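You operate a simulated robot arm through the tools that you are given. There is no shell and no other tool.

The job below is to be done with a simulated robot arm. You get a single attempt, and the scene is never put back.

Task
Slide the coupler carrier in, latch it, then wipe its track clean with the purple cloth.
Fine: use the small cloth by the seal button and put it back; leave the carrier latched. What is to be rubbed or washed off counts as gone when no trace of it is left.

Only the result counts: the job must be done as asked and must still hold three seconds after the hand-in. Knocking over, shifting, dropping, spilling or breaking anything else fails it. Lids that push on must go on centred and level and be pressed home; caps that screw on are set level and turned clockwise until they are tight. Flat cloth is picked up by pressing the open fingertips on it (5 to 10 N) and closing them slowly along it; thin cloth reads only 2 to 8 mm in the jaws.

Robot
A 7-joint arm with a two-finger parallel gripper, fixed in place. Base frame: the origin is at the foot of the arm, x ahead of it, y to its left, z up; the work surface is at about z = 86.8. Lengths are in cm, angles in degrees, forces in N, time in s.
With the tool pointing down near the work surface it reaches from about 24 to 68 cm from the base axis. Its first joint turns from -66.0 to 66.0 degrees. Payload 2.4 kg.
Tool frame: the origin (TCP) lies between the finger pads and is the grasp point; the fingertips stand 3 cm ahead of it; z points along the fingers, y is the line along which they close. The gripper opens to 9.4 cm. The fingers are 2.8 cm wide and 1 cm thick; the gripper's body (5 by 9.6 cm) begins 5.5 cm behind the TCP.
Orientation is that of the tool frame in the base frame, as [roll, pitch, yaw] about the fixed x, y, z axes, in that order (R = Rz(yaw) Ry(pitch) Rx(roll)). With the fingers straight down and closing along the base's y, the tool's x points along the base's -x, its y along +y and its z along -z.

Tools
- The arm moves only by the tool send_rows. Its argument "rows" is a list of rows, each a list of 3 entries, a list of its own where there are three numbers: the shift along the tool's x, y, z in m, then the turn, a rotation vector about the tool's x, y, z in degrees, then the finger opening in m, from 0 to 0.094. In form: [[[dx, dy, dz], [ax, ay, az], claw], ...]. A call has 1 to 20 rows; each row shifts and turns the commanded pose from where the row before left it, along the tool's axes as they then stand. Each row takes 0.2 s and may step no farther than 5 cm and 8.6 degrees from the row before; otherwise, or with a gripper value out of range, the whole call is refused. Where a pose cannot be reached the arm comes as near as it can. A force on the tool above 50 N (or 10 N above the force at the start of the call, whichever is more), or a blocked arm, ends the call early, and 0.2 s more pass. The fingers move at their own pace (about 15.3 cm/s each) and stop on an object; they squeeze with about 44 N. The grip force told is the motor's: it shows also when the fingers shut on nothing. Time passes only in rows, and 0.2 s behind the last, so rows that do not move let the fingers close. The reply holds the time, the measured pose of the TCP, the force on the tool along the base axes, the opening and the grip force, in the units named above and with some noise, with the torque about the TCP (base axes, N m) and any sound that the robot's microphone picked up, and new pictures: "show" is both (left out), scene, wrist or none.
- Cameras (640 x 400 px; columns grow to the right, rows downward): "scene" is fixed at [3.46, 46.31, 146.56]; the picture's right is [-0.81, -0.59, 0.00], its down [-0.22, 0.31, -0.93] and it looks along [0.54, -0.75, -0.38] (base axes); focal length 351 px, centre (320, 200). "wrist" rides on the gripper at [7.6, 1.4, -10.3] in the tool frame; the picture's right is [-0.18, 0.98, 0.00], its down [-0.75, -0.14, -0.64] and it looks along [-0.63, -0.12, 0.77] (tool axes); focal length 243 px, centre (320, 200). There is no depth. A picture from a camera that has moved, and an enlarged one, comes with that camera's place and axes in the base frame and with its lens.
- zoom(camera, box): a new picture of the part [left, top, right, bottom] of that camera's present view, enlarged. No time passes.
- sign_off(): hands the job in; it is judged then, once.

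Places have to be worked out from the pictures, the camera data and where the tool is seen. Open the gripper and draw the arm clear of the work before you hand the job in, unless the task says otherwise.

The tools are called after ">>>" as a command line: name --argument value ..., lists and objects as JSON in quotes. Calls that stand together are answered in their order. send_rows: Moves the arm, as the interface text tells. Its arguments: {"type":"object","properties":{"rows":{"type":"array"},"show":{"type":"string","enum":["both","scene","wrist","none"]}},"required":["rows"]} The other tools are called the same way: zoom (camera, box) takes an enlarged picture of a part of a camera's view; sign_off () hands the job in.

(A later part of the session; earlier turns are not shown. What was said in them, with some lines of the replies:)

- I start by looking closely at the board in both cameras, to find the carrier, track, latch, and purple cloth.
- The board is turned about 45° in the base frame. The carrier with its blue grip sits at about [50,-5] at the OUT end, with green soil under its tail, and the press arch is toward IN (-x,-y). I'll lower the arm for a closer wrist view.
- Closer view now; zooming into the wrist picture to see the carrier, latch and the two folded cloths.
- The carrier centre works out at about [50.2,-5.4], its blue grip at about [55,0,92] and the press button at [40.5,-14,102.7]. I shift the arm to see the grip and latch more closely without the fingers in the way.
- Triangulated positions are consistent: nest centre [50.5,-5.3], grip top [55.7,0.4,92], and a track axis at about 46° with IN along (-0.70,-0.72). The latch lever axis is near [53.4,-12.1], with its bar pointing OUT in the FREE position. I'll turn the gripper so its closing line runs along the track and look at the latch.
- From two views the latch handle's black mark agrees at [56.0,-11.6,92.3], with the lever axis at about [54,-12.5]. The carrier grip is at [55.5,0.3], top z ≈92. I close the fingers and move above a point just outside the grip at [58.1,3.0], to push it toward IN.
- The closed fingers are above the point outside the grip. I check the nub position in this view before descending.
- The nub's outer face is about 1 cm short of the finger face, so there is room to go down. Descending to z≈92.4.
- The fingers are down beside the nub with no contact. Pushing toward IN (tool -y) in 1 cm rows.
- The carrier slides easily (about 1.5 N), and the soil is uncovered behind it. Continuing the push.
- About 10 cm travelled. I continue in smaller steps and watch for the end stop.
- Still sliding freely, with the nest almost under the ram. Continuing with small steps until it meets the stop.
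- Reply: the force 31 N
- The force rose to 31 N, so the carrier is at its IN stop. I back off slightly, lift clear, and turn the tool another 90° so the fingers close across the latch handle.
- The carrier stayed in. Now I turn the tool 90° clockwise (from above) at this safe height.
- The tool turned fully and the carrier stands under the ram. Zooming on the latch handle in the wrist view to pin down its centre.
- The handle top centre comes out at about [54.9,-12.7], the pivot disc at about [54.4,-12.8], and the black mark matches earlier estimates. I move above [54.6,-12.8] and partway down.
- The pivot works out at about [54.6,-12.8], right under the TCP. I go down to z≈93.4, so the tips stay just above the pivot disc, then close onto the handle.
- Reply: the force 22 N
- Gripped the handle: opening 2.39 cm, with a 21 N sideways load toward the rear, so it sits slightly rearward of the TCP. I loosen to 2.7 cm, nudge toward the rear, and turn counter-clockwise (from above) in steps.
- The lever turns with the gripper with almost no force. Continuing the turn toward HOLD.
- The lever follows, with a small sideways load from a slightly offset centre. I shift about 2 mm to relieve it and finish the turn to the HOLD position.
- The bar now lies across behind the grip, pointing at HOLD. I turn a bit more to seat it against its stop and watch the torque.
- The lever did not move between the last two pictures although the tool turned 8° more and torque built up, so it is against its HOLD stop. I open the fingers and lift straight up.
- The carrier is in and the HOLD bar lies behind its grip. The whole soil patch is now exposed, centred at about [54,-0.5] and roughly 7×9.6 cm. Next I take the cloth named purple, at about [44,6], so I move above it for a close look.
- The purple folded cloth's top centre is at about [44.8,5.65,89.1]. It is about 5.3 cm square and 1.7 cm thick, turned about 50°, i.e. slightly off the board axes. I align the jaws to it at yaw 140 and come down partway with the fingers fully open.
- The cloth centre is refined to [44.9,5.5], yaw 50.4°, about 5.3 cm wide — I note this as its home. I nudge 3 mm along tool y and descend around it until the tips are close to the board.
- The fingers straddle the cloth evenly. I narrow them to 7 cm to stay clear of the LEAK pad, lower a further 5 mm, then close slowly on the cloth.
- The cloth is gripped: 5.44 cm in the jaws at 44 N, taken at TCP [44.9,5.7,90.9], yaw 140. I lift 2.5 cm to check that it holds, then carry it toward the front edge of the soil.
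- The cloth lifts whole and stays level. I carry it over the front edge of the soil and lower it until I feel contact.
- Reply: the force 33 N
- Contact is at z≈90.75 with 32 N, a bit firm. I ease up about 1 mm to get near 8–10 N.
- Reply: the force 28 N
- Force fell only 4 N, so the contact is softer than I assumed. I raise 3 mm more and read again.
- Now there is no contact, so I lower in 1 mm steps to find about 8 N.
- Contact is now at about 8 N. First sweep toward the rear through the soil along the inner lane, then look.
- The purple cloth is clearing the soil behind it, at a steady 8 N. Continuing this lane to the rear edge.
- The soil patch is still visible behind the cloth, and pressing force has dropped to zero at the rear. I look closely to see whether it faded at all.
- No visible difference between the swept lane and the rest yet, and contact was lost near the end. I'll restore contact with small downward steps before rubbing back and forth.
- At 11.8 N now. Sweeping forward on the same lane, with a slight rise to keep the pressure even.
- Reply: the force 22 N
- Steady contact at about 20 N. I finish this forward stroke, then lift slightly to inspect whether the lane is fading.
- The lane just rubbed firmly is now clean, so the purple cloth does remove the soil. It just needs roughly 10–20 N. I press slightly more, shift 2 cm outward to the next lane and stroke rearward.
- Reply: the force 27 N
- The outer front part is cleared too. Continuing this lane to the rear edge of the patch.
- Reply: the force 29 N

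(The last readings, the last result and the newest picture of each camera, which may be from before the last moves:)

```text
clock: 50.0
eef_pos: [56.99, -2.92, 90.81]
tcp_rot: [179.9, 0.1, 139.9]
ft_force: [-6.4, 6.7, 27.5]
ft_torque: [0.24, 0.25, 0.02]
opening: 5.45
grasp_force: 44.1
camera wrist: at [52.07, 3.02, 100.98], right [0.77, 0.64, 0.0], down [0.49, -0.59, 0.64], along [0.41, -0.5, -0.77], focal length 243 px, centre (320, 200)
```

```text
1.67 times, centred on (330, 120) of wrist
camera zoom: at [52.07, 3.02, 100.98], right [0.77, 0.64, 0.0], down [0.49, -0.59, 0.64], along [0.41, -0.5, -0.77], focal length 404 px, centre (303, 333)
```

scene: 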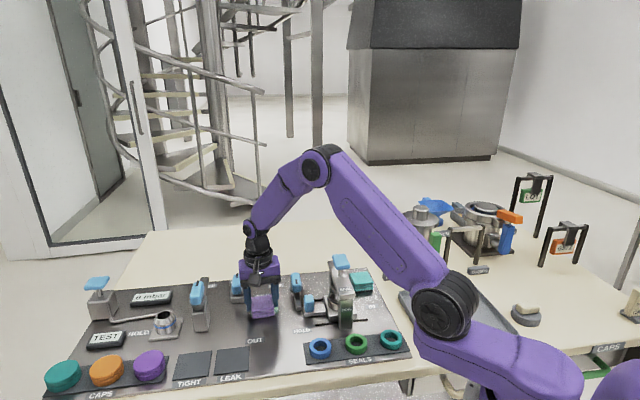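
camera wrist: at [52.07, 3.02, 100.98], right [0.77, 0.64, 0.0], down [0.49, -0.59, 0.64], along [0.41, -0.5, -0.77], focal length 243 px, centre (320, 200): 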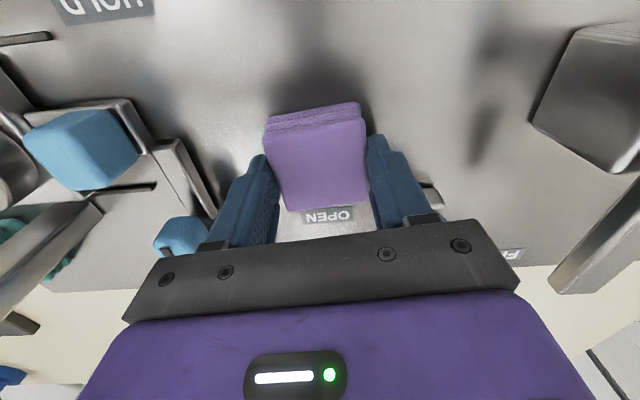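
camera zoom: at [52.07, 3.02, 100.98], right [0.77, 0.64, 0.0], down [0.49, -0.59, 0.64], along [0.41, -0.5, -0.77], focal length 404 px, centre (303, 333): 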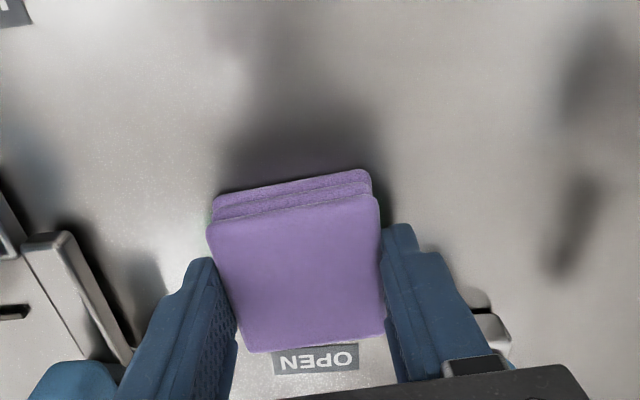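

Nearly all gone, with only thin traces at the outer-left and inner-right sides near the rear. I shift to the outer lane and stroke forward.

>>> send_rows --rows '[[[0.0019, 0.0082, -0.0003], [0, 0, 0], 0.048], [[0.0019, 0.0082, 0], [0, 0, 0], 0.048], [[0.00998, 0.0007, -0.0001], [0, 0, 0], 0.048], [[0.00998, 0.0007, -0.0001], [0, 0, 0], 0.048], [[0.00998, 0.0007, -0.0001], [0, 0, 0], 0.048], [[0.00998, 0.0007, -0.0001], [0, 0, 0], 0.048], [[0.00998, 0.0007, -0.0001], [0, 0, 0], 0.048], [[0.00998, 0.0007, -0.0001], [0, 0, 0], 0.048], [[0.00998, 0.0007, -0.0001], [0, 0, 0], 0.048], [[0, 0, 0], [0, 0, 0], 0.048]]' --show "both"

>>> zoom --camera "scene" --box '[220, 270, 340, 360]'

```text
clock: 52.2
eef_pos: [52.71, 3.35, 90.79]
tcp_rot: [180.0, 0.0, 140.0]
ft_force: [-0.7, -1.1, 0.2]
ft_torque: [0.01, -0.02, 0.0]
opening: 5.45
grasp_force: 44.1
camera wrist: at [47.73, 9.39, 101.12], right [0.77, 0.64, 0.0], down [0.49, -0.59, 0.64], along [0.41, -0.5, -0.77], focal length 243 px, centre (320, 200)
```

scene: 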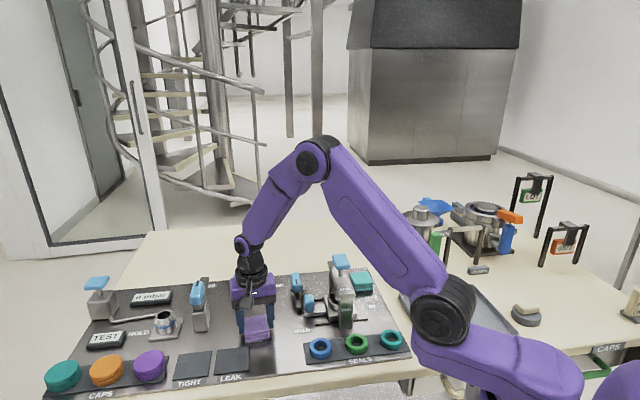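
wrist: 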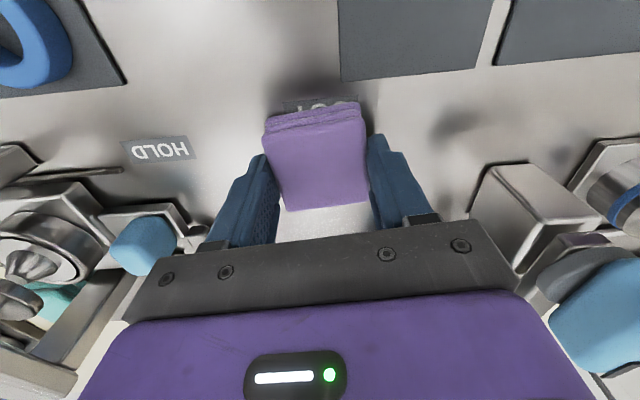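

```text
4.44 times, centred on (280, 315) of scene
camera zoom: at [3.46, 46.31, 146.56], right [-0.81, -0.59, 0.0], down [-0.22, 0.31, -0.93], along [0.54, -0.75, -0.38], focal length 1559 px, centre (498, -311)
```

zoom: 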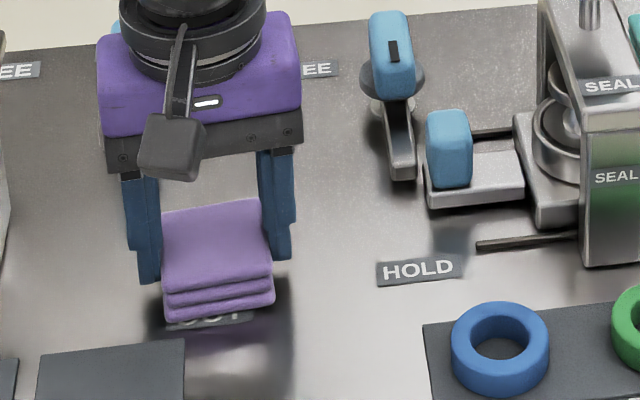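

Looks clean at this angle. I lift the cloth and move it aside on the outer side, to view the whole track unobstructed.

>>> send_rows --rows '[[[0, 0, -0.03], [0, 0, 0], 0.048], [[0, 0, -0.04], [0, 0, 0], 0.048], [[0, 0, -0.02], [0, 0, 0], 0.048], [[0.0055, 0.0314, 0], [0, 0, 0], 0.048], [[0.0055, 0.0314, 0], [0, 0, 0], 0.048], [[0, 0, 0], [0, 0, 0], 0.048], [[0, 0, 0], [0, 0, 0], 0.048]]' --show "both"

>>> zoom --camera "scene" --box '[230, 280, 330, 350]'

```text
clock: 53.8
eef_pos: [55.99, 9.03, 100.09]
tcp_rot: [180.0, 0.0, 140.0]
ft_force: [0.6, -0.4, -0.6]
ft_torque: [0.02, -0.01, 0.02]
opening: 5.47
grasp_force: 43.8
camera wrist: at [50.92, 15.04, 110.32], right [0.77, 0.63, 0.0], down [0.49, -0.59, 0.64], along [0.41, -0.5, -0.77], focal length 243 px, centre (320, 200)
```

scene: 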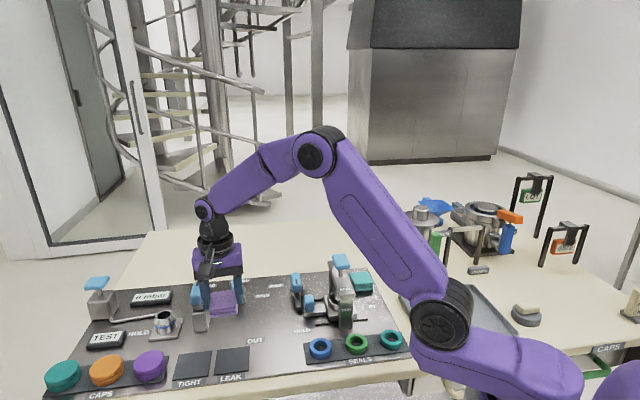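
wrist: 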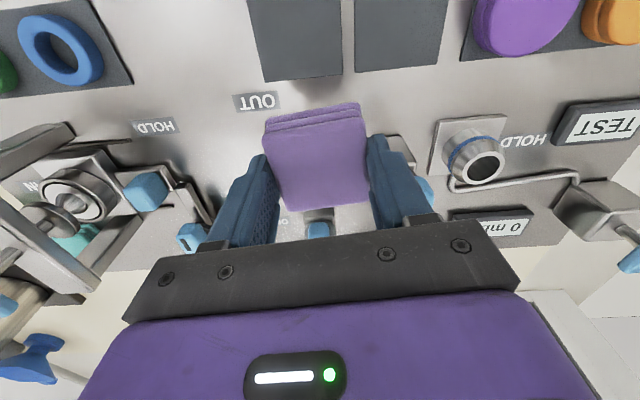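

```text
5.71 times, centred on (280, 315) of scene
camera zoom: at [3.46, 46.31, 146.56], right [-0.81, -0.59, 0.0], down [-0.22, 0.31, -0.93], along [0.54, -0.75, -0.38], focal length 2005 px, centre (549, -457)
```

zoom: 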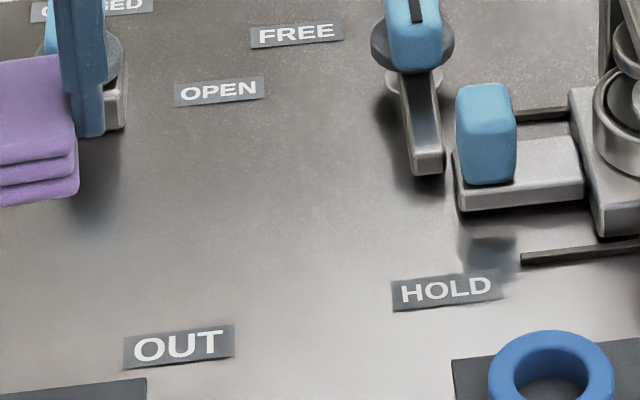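

No green is left to the eye from here. I zoom in further to search for faint traces before deciding on a second pass.

>>> zoom --camera "scene" --box '[248, 292, 306, 332]'

>>> zoom --camera "scene" --box '[290, 260, 390, 340]'

>>> zoom --camera "wrist" --box '[120, 60, 300, 260]'

```text
10.00 times, centred on (277, 312) of scene
camera zoom: at [3.46, 46.31, 146.56], right [-0.81, -0.59, 0.0], down [-0.22, 0.31, -0.93], along [0.54, -0.75, -0.38], focal length 3508 px, centre (750, -920)
```

zoom: 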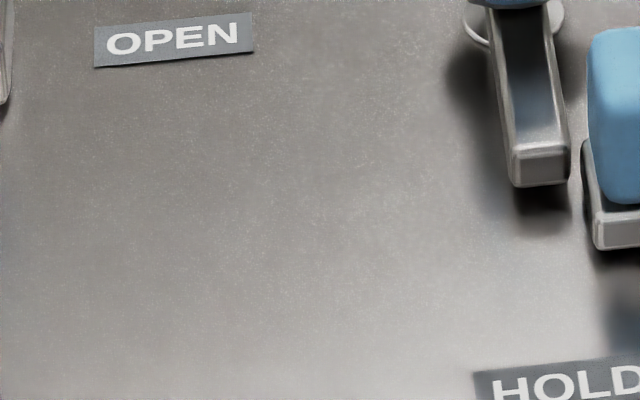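

```text
5.00 times, centred on (340, 300) of scene
camera zoom: at [3.46, 46.31, 146.56], right [-0.81, -0.59, 0.0], down [-0.22, 0.31, -0.93], along [0.54, -0.75, -0.38], focal length 1754 px, centre (220, -300)
```

zoom: 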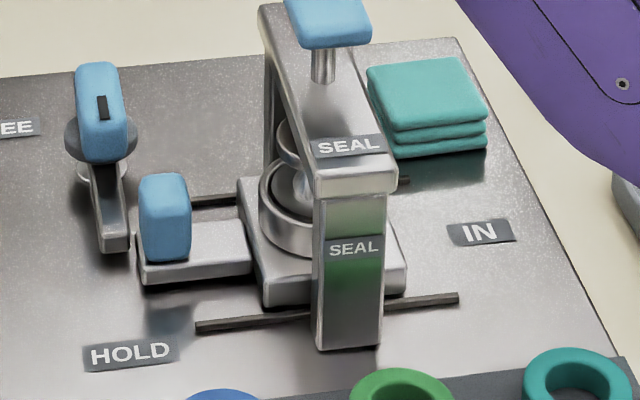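

```text
2.00 times, centred on (210, 160) of wrist
camera zoom: at [50.92, 15.04, 110.32], right [0.77, 0.63, 0.0], down [0.49, -0.59, 0.64], along [0.41, -0.5, -0.77], focal length 485 px, centre (540, 280)
```

zoom: 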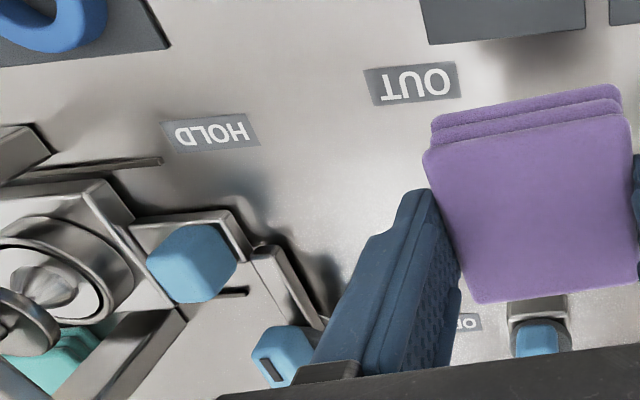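

The track looks clean. For certainty I make one more pass over the inner-rear area, where I last saw a hint of green, so I carry the cloth back over there and lower it.

>>> send_rows --rows '[[[-0.02775, -0.0347, 0], [0, 0, 0], 0.048], [[-0.02775, -0.0347, 0], [0, 0, 0], 0.048], [[-0.02776, -0.0347, 0], [0, 0, 0], 0.048], [[0, 0, 0.04], [0, 0, 0], 0.048], [[0, 0, 0.03], [0, 0, 0], 0.048], [[0, 0, 0.016], [0, 0, 0], 0.048], [[0, 0, 0.003], [0, 0, 0], 0.048], [[0, 0, 0.001], [0, 0, 0], 0.048], [[0, 0, 0], [0, 0, 0], 0.048]]' --show "scene"

```text
clock: 55.8
eef_pos: [55.51, -4.56, 90.97]
tcp_rot: [-180.0, 0.0, 140.1]
ft_force: [-0.2, -0.6, 0.2]
ft_torque: [-0.01, 0.01, 0.0]
opening: 5.45
grasp_force: 44.4
```

scene: 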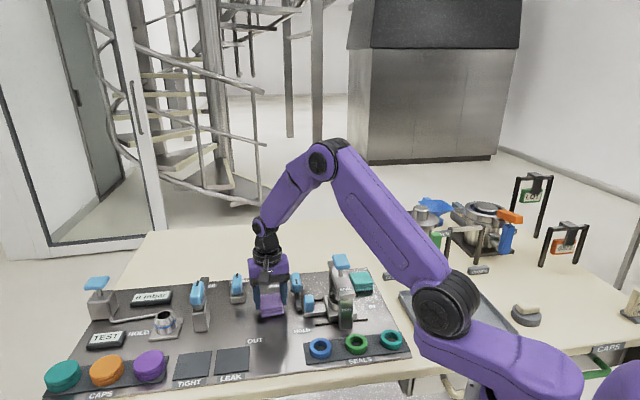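

No contact yet; lowering another millimetre in two steps.

>>> send_rows --rows '[[[0, 0, 0.0006], [0, 0, 0], 0.048], [[0, 0, 0.0006], [0, 0, 0], 0.048], [[0, 0, 0], [0, 0, 0], 0.048]]' --show "none"

```text
clock: 56.6
eef_pos: [55.61, -4.36, 90.78]
tcp_rot: [180.0, 0.0, 140.0]
ft_force: [0.0, -0.1, 0.1]
ft_torque: [0.01, -0.01, 0.01]
opening: 5.45
grasp_force: 43.9
```

>>> send_rows --rows '[[[0, 0, 0.0006], [0, 0, 0], 0.048], [[0, 0, 0], [0, 0, 0], 0.048]]' --show "none"

```text
clock: 57.2
eef_pos: [55.59, -4.37, 90.8]
tcp_rot: [-180.0, -0.1, 140.1]
ft_force: [-1.8, 1.6, 4.6]
ft_torque: [-0.02, 0.04, 0.01]
opening: 5.47
grasp_force: 44.6
```

Light contact. I press a little more, edge 6 mm inward, and stroke forward across the whole patch length.

>>> send_rows --rows '[[[0.0, 0.0, 0.0006], [0, 0, 0], 0.048], [[0.0004, -0.006, 0.0], [0, 0, 0], 0.048], [[0.00998, 0.0007, -0.0001], [0, 0, 0], 0.048], [[0.00998, 0.0007, -0.0001], [0, 0, 0], 0.048], [[0.00998, 0.0007, -0.0001], [0, 0, 0], 0.048], [[0.00998, 0.0007, -0.0001], [0, 0, 0], 0.048], [[0.00998, 0.0007, -0.0001], [0, 0, 0], 0.048], [[0.00998, 0.0007, -0.0001], [0, 0, 0], 0.048], [[0.00998, 0.0007, -0.0001], [0, 0, 0], 0.048], [[0.00998, 0.0007, -0.0001], [0, 0, 0], 0.048], [[0, 0, 0], [0, 0, 0], 0.048]]' --show "scene"

```text
clock: 59.6
eef_pos: [49.51, 0.92, 90.65]
tcp_rot: [-179.9, -0.1, 140.1]
ft_force: [3.0, -1.1, 11.4]
ft_torque: [-0.07, -0.28, 0.02]
opening: 5.45
grasp_force: 44.4
```

scene: 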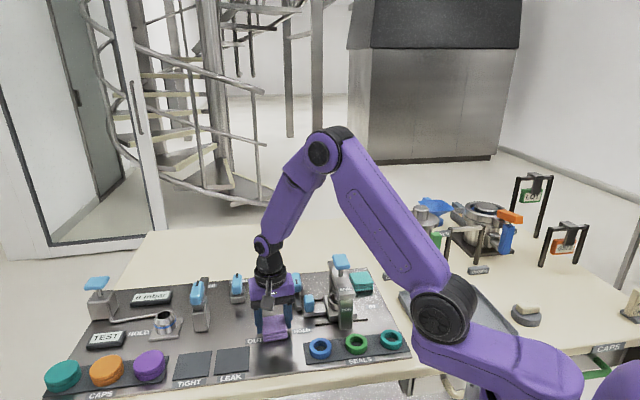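

Contact held at about 11 N. Next lane: shift outward 2.4 cm and stroke to the rear.

>>> send_rows --rows '[[[-0.0007, 0.012, 0.0], [0, 0, 0], 0.048], [[-0.0007, 0.012, 0.0], [0, 0, 0], 0.048], [[-0.00998, -0.0007, 0.00012], [0, 0, 0], 0.048], [[-0.00998, -0.0007, 0.00012], [0, 0, 0], 0.048], [[-0.00998, -0.0007, 0.00012], [0, 0, 0], 0.048], [[-0.00998, -0.0007, 0.00012], [0, 0, 0], 0.048], [[-0.00998, -0.0007, 0.0001], [0, 0, 0], 0.048], [[-0.00998, -0.0007, 0.0001], [0, 0, 0], 0.048], [[-0.00998, -0.0007, 0.0001], [0, 0, 0], 0.048], [[-0.00998, -0.0007, 0.0001], [0, 0, 0], 0.048], [[0, 0, 0], [0, 0, 0], 0.048]]' --show "scene"

```text
clock: 62.0
eef_pos: [57.05, -2.95, 90.65]
tcp_rot: [180.0, 0.2, 139.9]
ft_force: [-8.4, 10.4, 34.9]
ft_torque: [0.31, 0.39, 0.02]
opening: 5.43
grasp_force: 43.8
```

scene: 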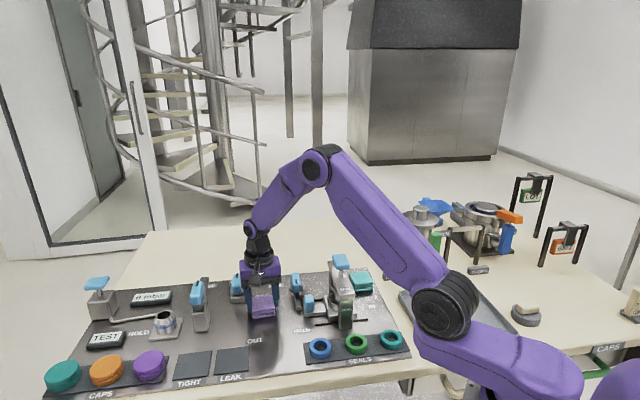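

Force is up to 35 N, so I ease up 0.7 mm, shift to the outer lane and stroke forward.

>>> send_rows --rows '[[[0.0, 0.0, -0.0007], [0, 0, 0], 0.048], [[0.0014, 0.0082, 0], [0, 0, 0], 0.048], [[0.0014, 0.0082, 0], [0, 0, 0], 0.048], [[0.00998, 0.0007, -0.0001], [0, 0, 0], 0.048], [[0.00998, 0.0007, -0.0001], [0, 0, 0], 0.048], [[0.00998, 0.0007, -0.0001], [0, 0, 0], 0.048], [[0.00998, 0.0007, -0.0001], [0, 0, 0], 0.048], [[0.00998, 0.0007, 0], [0, 0, 0], 0.048], [[0.00998, 0.0007, 0], [0, 0, 0], 0.048], [[0.00998, 0.0007, 0], [0, 0, 0], 0.048], [[0.00998, 0.0007, 0], [0, 0, 0], 0.048], [[0, 0, 0], [0, 0, 0], 0.048]]' --show "scene"

```text
clock: 64.6
eef_pos: [51.91, 3.99, 90.7]
tcp_rot: [179.9, -0.1, 139.9]
ft_force: [5.5, -5.4, 8.8]
ft_torque: [-0.24, -0.2, -0.17]
opening: 5.44
grasp_force: 43.9
```

scene: 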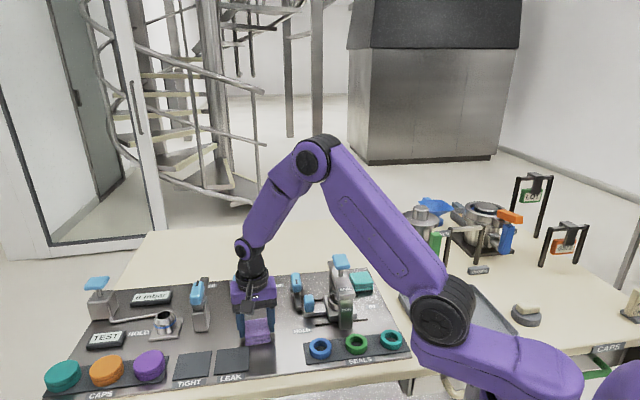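

The second pass is complete. I lift the cloth, carry it back over its home spot and check how it sits in the jaws before lowering.

>>> send_rows --rows '[[[0, 0, -0.015], [0, 0, 0], 0.048], [[0, 0, -0.015], [0, 0, 0], 0.048], [[0.0324, -0.0159, 0], [0, 0, 0], 0.048], [[0.03238, -0.0158, 0], [0, 0, 0], 0.048], [[0, 0, 0], [0, 0, 0], 0.048], [[0, 0, 0], [0, 0, 0], 0.048]]' --show "both"

>>> zoom --camera "scene" --box '[220, 300, 340, 380]'

>>> zoom --camera "wrist" --box '[200, 60, 440, 240]'

```text
clock: 66.0
eef_pos: [44.87, 5.72, 93.96]
tcp_rot: [180.0, 0.1, 140.0]
ft_force: [0.2, -0.5, -0.1]
ft_torque: [0.02, 0.01, 0.0]
opening: 5.45
grasp_force: 43.8
camera wrist: at [39.84, 11.71, 104.11], right [0.77, 0.63, 0.0], down [0.49, -0.59, 0.64], along [0.41, -0.5, -0.77], focal length 243 px, centre (320, 200)
```

scene: 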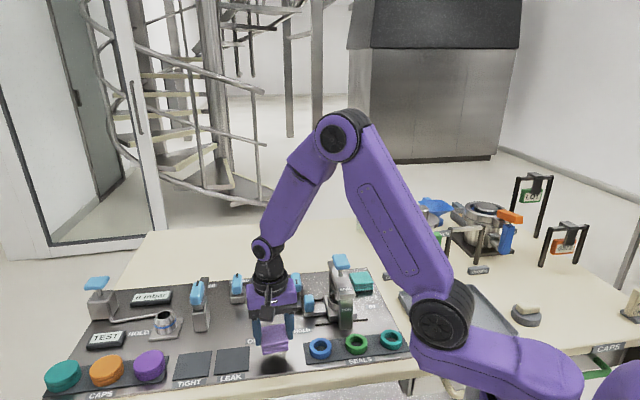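
wrist: 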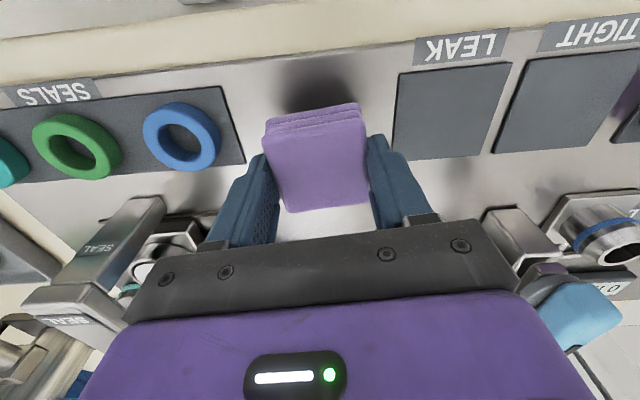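

```text
5.00 times, centred on (280, 340) of scene
camera zoom: at [3.46, 46.31, 146.56], right [-0.81, -0.59, 0.0], down [-0.22, 0.31, -0.93], along [0.54, -0.75, -0.38], focal length 1754 px, centre (520, -500)
```

zoom: 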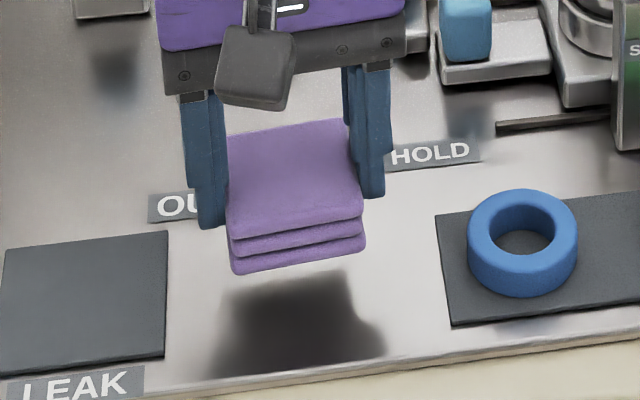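

```text
2.22 times, centred on (320, 150) of wrist
camera zoom: at [39.84, 11.71, 104.11], right [0.77, 0.63, 0.0], down [0.49, -0.59, 0.64], along [0.41, -0.5, -0.77], focal length 539 px, centre (320, 311)
```

zoom: 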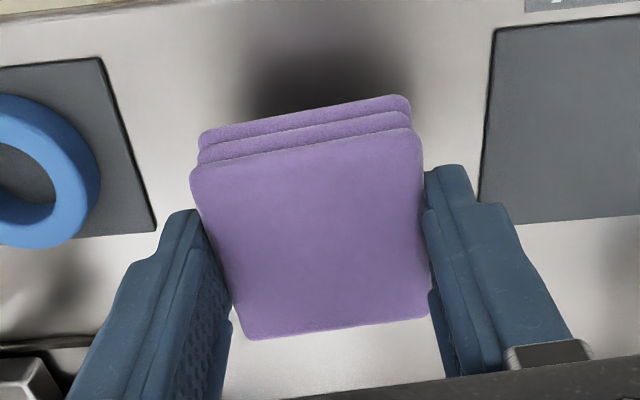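

The cloth sits nearly the same in the jaws, maybe 1–2 mm higher. I lower it onto its home spot in small steps until contact.

>>> send_rows --rows '[[[0, 0, 0.014], [0, 0, 0], 0.048], [[0, 0, 0.012], [0, 0, 0], 0.048], [[0, 0, 0.0015], [0, 0, 0], 0.048], [[0, 0, 0.001], [0, 0, 0], 0.048], [[0, 0, 0], [0, 0, 0], 0.048]]' --show "none"

```text
clock: 67.2
eef_pos: [45.09, 5.52, 90.81]
tcp_rot: [-180.0, 0.0, 140.0]
ft_force: [0.6, -0.2, -0.3]
ft_torque: [0.02, 0.01, -0.03]
opening: 5.47
grasp_force: 43.8
```

>>> send_rows --rows '[[[0, 0, 0.0007], [0, 0, 0], 0.048], [[0, 0, 0.0005], [0, 0, 0], 0.048], [[0, 0, 0], [0, 0, 0], 0.048]]' --show "none"

```text
clock: 68.0
eef_pos: [45.02, 5.7, 90.62]
tcp_rot: [-179.9, 0.0, 140.0]
ft_force: [0.1, -1.4, 0.4]
ft_torque: [-0.01, 0.0, -0.03]
opening: 5.43
grasp_force: 43.8
```

>>> send_rows --rows '[[[0, 0, 0.0006], [0, 0, 0], 0.048], [[0, 0, 0.0005], [0, 0, 0], 0.048], [[0, 0, 0], [0, 0, 0], 0.048]]' --show "none"

```text
clock: 68.8
eef_pos: [45.05, 5.66, 90.56]
tcp_rot: [179.9, 0.1, 140.0]
ft_force: [-1.7, -3.3, 23.3]
ft_torque: [-0.13, 0.22, -0.01]
opening: 5.46
grasp_force: 44.3
```

Contact is made at home. I ease off 0.7 mm and open the fingers gently to about 7 cm, clear of the cloth.

>>> send_rows --rows '[[[0, 0, -0.0007], [0, 0, 0], 0.048], [[0, 0, 0], [0, 0, 0], 0.056], [[0, 0, 0], [0, 0, 0], 0.06], [[0, 0, 0], [0, 0, 0], 0.066], [[0, 0, -0.002], [0, 0, 0], 0.07], [[0, 0, 0], [0, 0, 0], 0.07]]' --show "both"

>>> zoom --camera "scene" --box '[220, 300, 340, 380]'

```text
clock: 70.2
eef_pos: [45.1, 5.71, 90.88]
tcp_rot: [179.9, 0.0, 140.0]
ft_force: [0.3, -0.6, 0.2]
ft_torque: [0.0, 0.01, 0.0]
opening: 6.98
grasp_force: 0.1
camera wrist: at [40.08, 11.65, 101.12], right [0.77, 0.63, 0.0], down [0.49, -0.59, 0.64], along [0.41, -0.5, -0.77], focal length 243 px, centre (320, 200)
```

scene: 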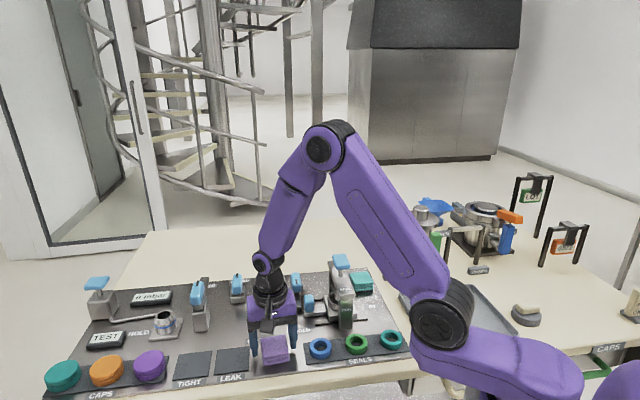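
wrist: 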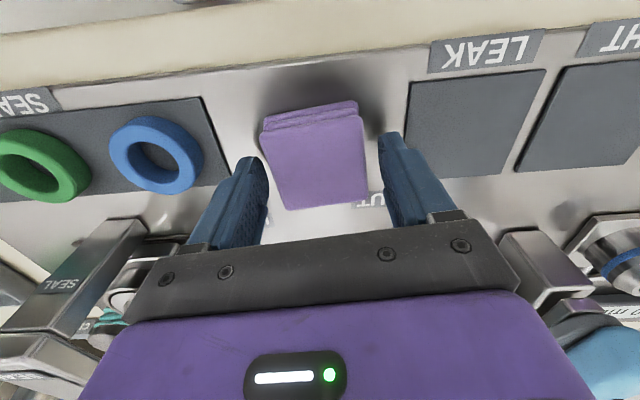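

```text
5.00 times, centred on (280, 340) of scene
camera zoom: at [3.46, 46.31, 146.56], right [-0.81, -0.59, 0.0], down [-0.22, 0.31, -0.93], along [0.54, -0.75, -0.38], focal length 1754 px, centre (520, -500)
```

zoom: 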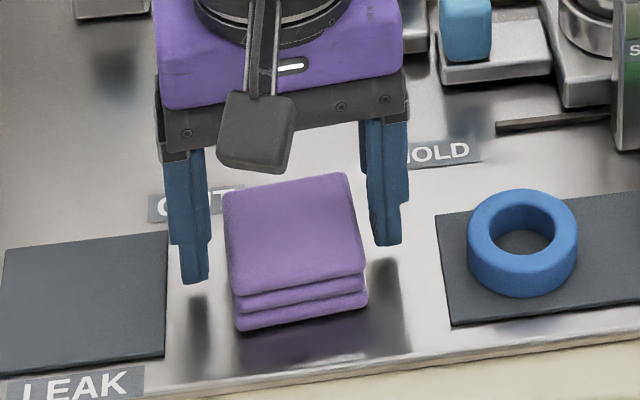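

The cloth rests back within about 2 mm of where it was, flat and squared as before. I lift straight up and withdraw the arm.

>>> send_rows --rows '[[[0, 0, -0.01], [0, 0, 0], 0.075], [[0, 0, -0.03], [0, 0, 0], 0.08], [[0, 0, -0.04], [0, 0, 0], 0.094], [[0, 0, -0.05], [0, 0, 0], 0.094], [[0, 0, -0.05], [0, 0, 0], 0.094], [[0, 0, -0.05], [0, 0, 0], 0.094], [[0, 0, -0.03], [0, 0, 0], 0.094], [[0, 0, 0], [0, 0, 0], 0.094], [[0, 0, 0], [0, 0, 0], 0.094]]' --show "both"

>>> zoom --camera "scene" --box '[220, 260, 380, 370]'

>>> zoom --camera "wrist" --box '[200, 40, 440, 220]'

```text
clock: 72.2
eef_pos: [45.11, 5.67, 117.02]
tcp_rot: [179.9, -0.1, 139.9]
ft_force: [0.1, -0.4, -0.7]
ft_torque: [0.01, -0.01, -0.01]
opening: 9.41
grasp_force: 0.0
camera wrist: at [40.08, 11.62, 127.14], right [0.77, 0.63, 0.0], down [0.49, -0.59, 0.64], along [0.41, -0.5, -0.77], focal length 243 px, centre (320, 200)
```

scene: 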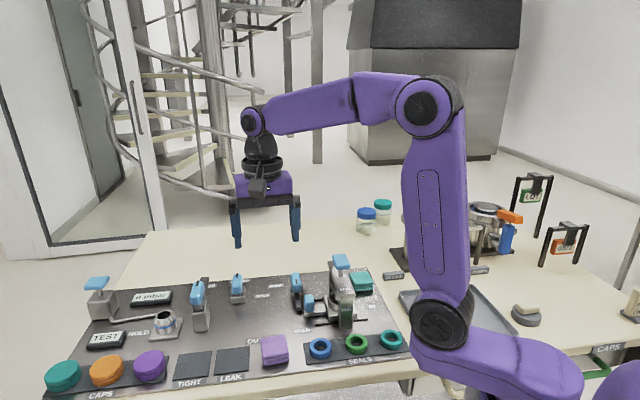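
wrist: 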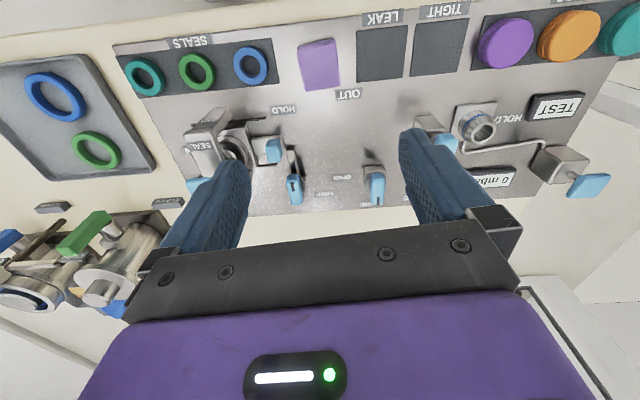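

```text
3.64 times, centred on (300, 315) of scene
camera zoom: at [3.46, 46.31, 146.56], right [-0.81, -0.59, 0.0], down [-0.22, 0.31, -0.93], along [0.54, -0.75, -0.38], focal length 1276 px, centre (393, -218)
```

zoom: 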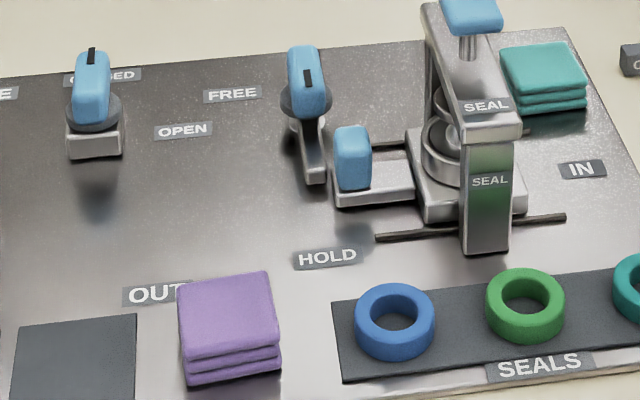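

```text
2.22 times, centred on (320, 130) of wrist
camera zoom: at [40.08, 11.62, 127.14], right [0.77, 0.63, 0.0], down [0.49, -0.59, 0.64], along [0.41, -0.5, -0.77], focal length 539 px, centre (320, 356)
```

zoom: 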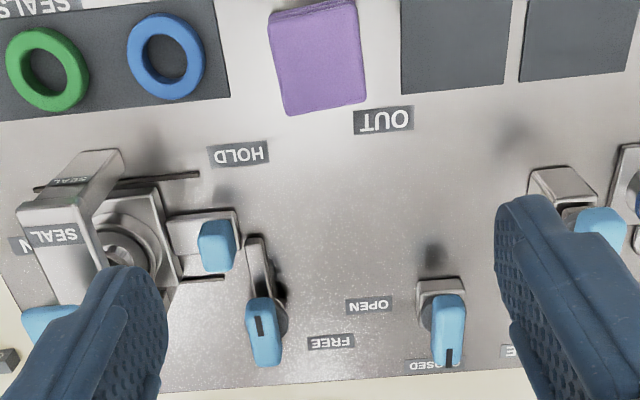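

Everything stands as intended: carrier in, bar across behind it, cloth home. I zoom once more on the track area for any faint trace.

>>> zoom --camera "wrist" --box '[280, 80, 420, 180]'

>>> zoom --camera "scene" --box '[235, 290, 315, 345]'

>>> zoom --camera "wrist" --box '[200, 100, 320, 210]'

```text
4.00 times, centred on (350, 130) of wrist
camera zoom: at [40.08, 11.62, 127.14], right [0.77, 0.63, 0.0], down [0.49, -0.59, 0.64], along [0.41, -0.5, -0.77], focal length 970 px, centre (200, 480)
```

zoom: 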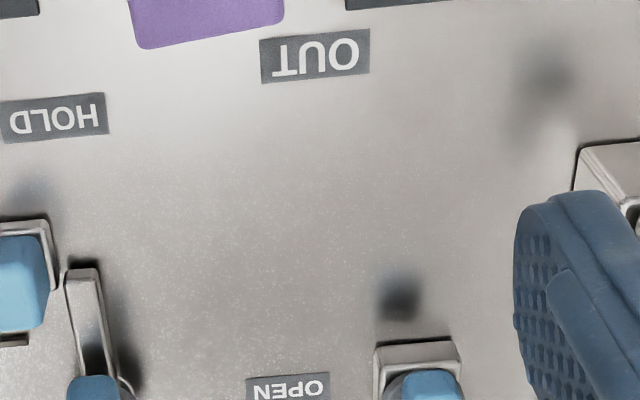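

```text
7.27 times, centred on (275, 318) of scene
camera zoom: at [3.46, 46.31, 146.56], right [-0.81, -0.59, 0.0], down [-0.22, 0.31, -0.93], along [0.54, -0.75, -0.38], focal length 2551 px, centre (647, -654)
```

zoom: 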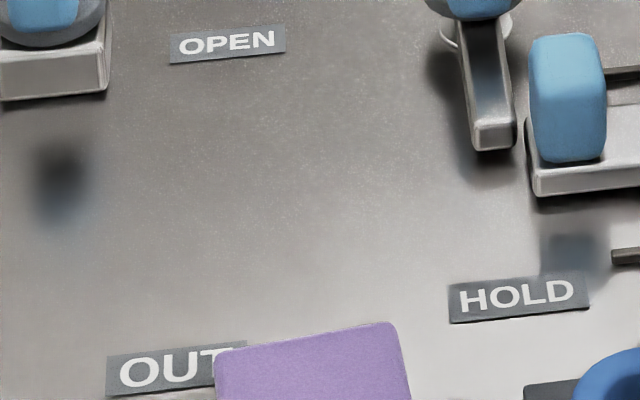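

```text
3.64 times, centred on (260, 155) of wrist
camera zoom: at [40.08, 11.62, 127.14], right [0.77, 0.63, 0.0], down [0.49, -0.59, 0.64], along [0.41, -0.5, -0.77], focal length 882 px, centre (538, 364)
```

zoom: 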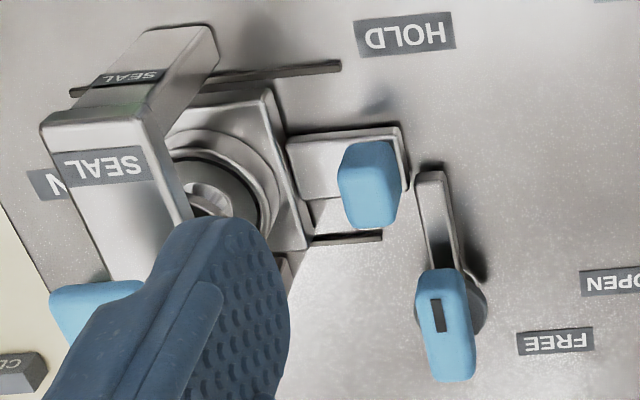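

Both cameras show a bare track with no green. The lever bar stands across behind the grip at HOLD, the purple cloth is back in its place, and the gripper is open about 27 cm above the board. One point did not match the task text: the cloth nearest the seal button is teal. I used the purple one, as the task named it, and left the teal one untouched. Handing in.

>>> sign_off

```text
The job is handed in.
```

I slid the carrier in to its stop, latched it at HOLD, and wiped the track with the purple cloth. I then put the cloth back and handed the job in.

- **Carrier:** it was pushed in until it met the end stop (about 31 N). The latch lever was turned until it stopped, so its bar lies across the track behind the carrier's blue grip.
- **Track:** the green soil is gone. After two full passes neither camera showed any trace. The first light stroke (about 8 N) barely marked it; pressing at roughly 10–35 N cleared it.
- **Cloth:** it is back flat and square, about 2 mm from where it started.
- **Conflict in the task text:** it asked for the purple cloth but also "the small cloth by the seal button". The cloth nearest that button is teal, and the purple one was by the OUT label. I used the purple one and left the teal one untouched. If the teal one was meant, the wrong cloth was used.

The gripper is open and stopped about 27 cm above the board.
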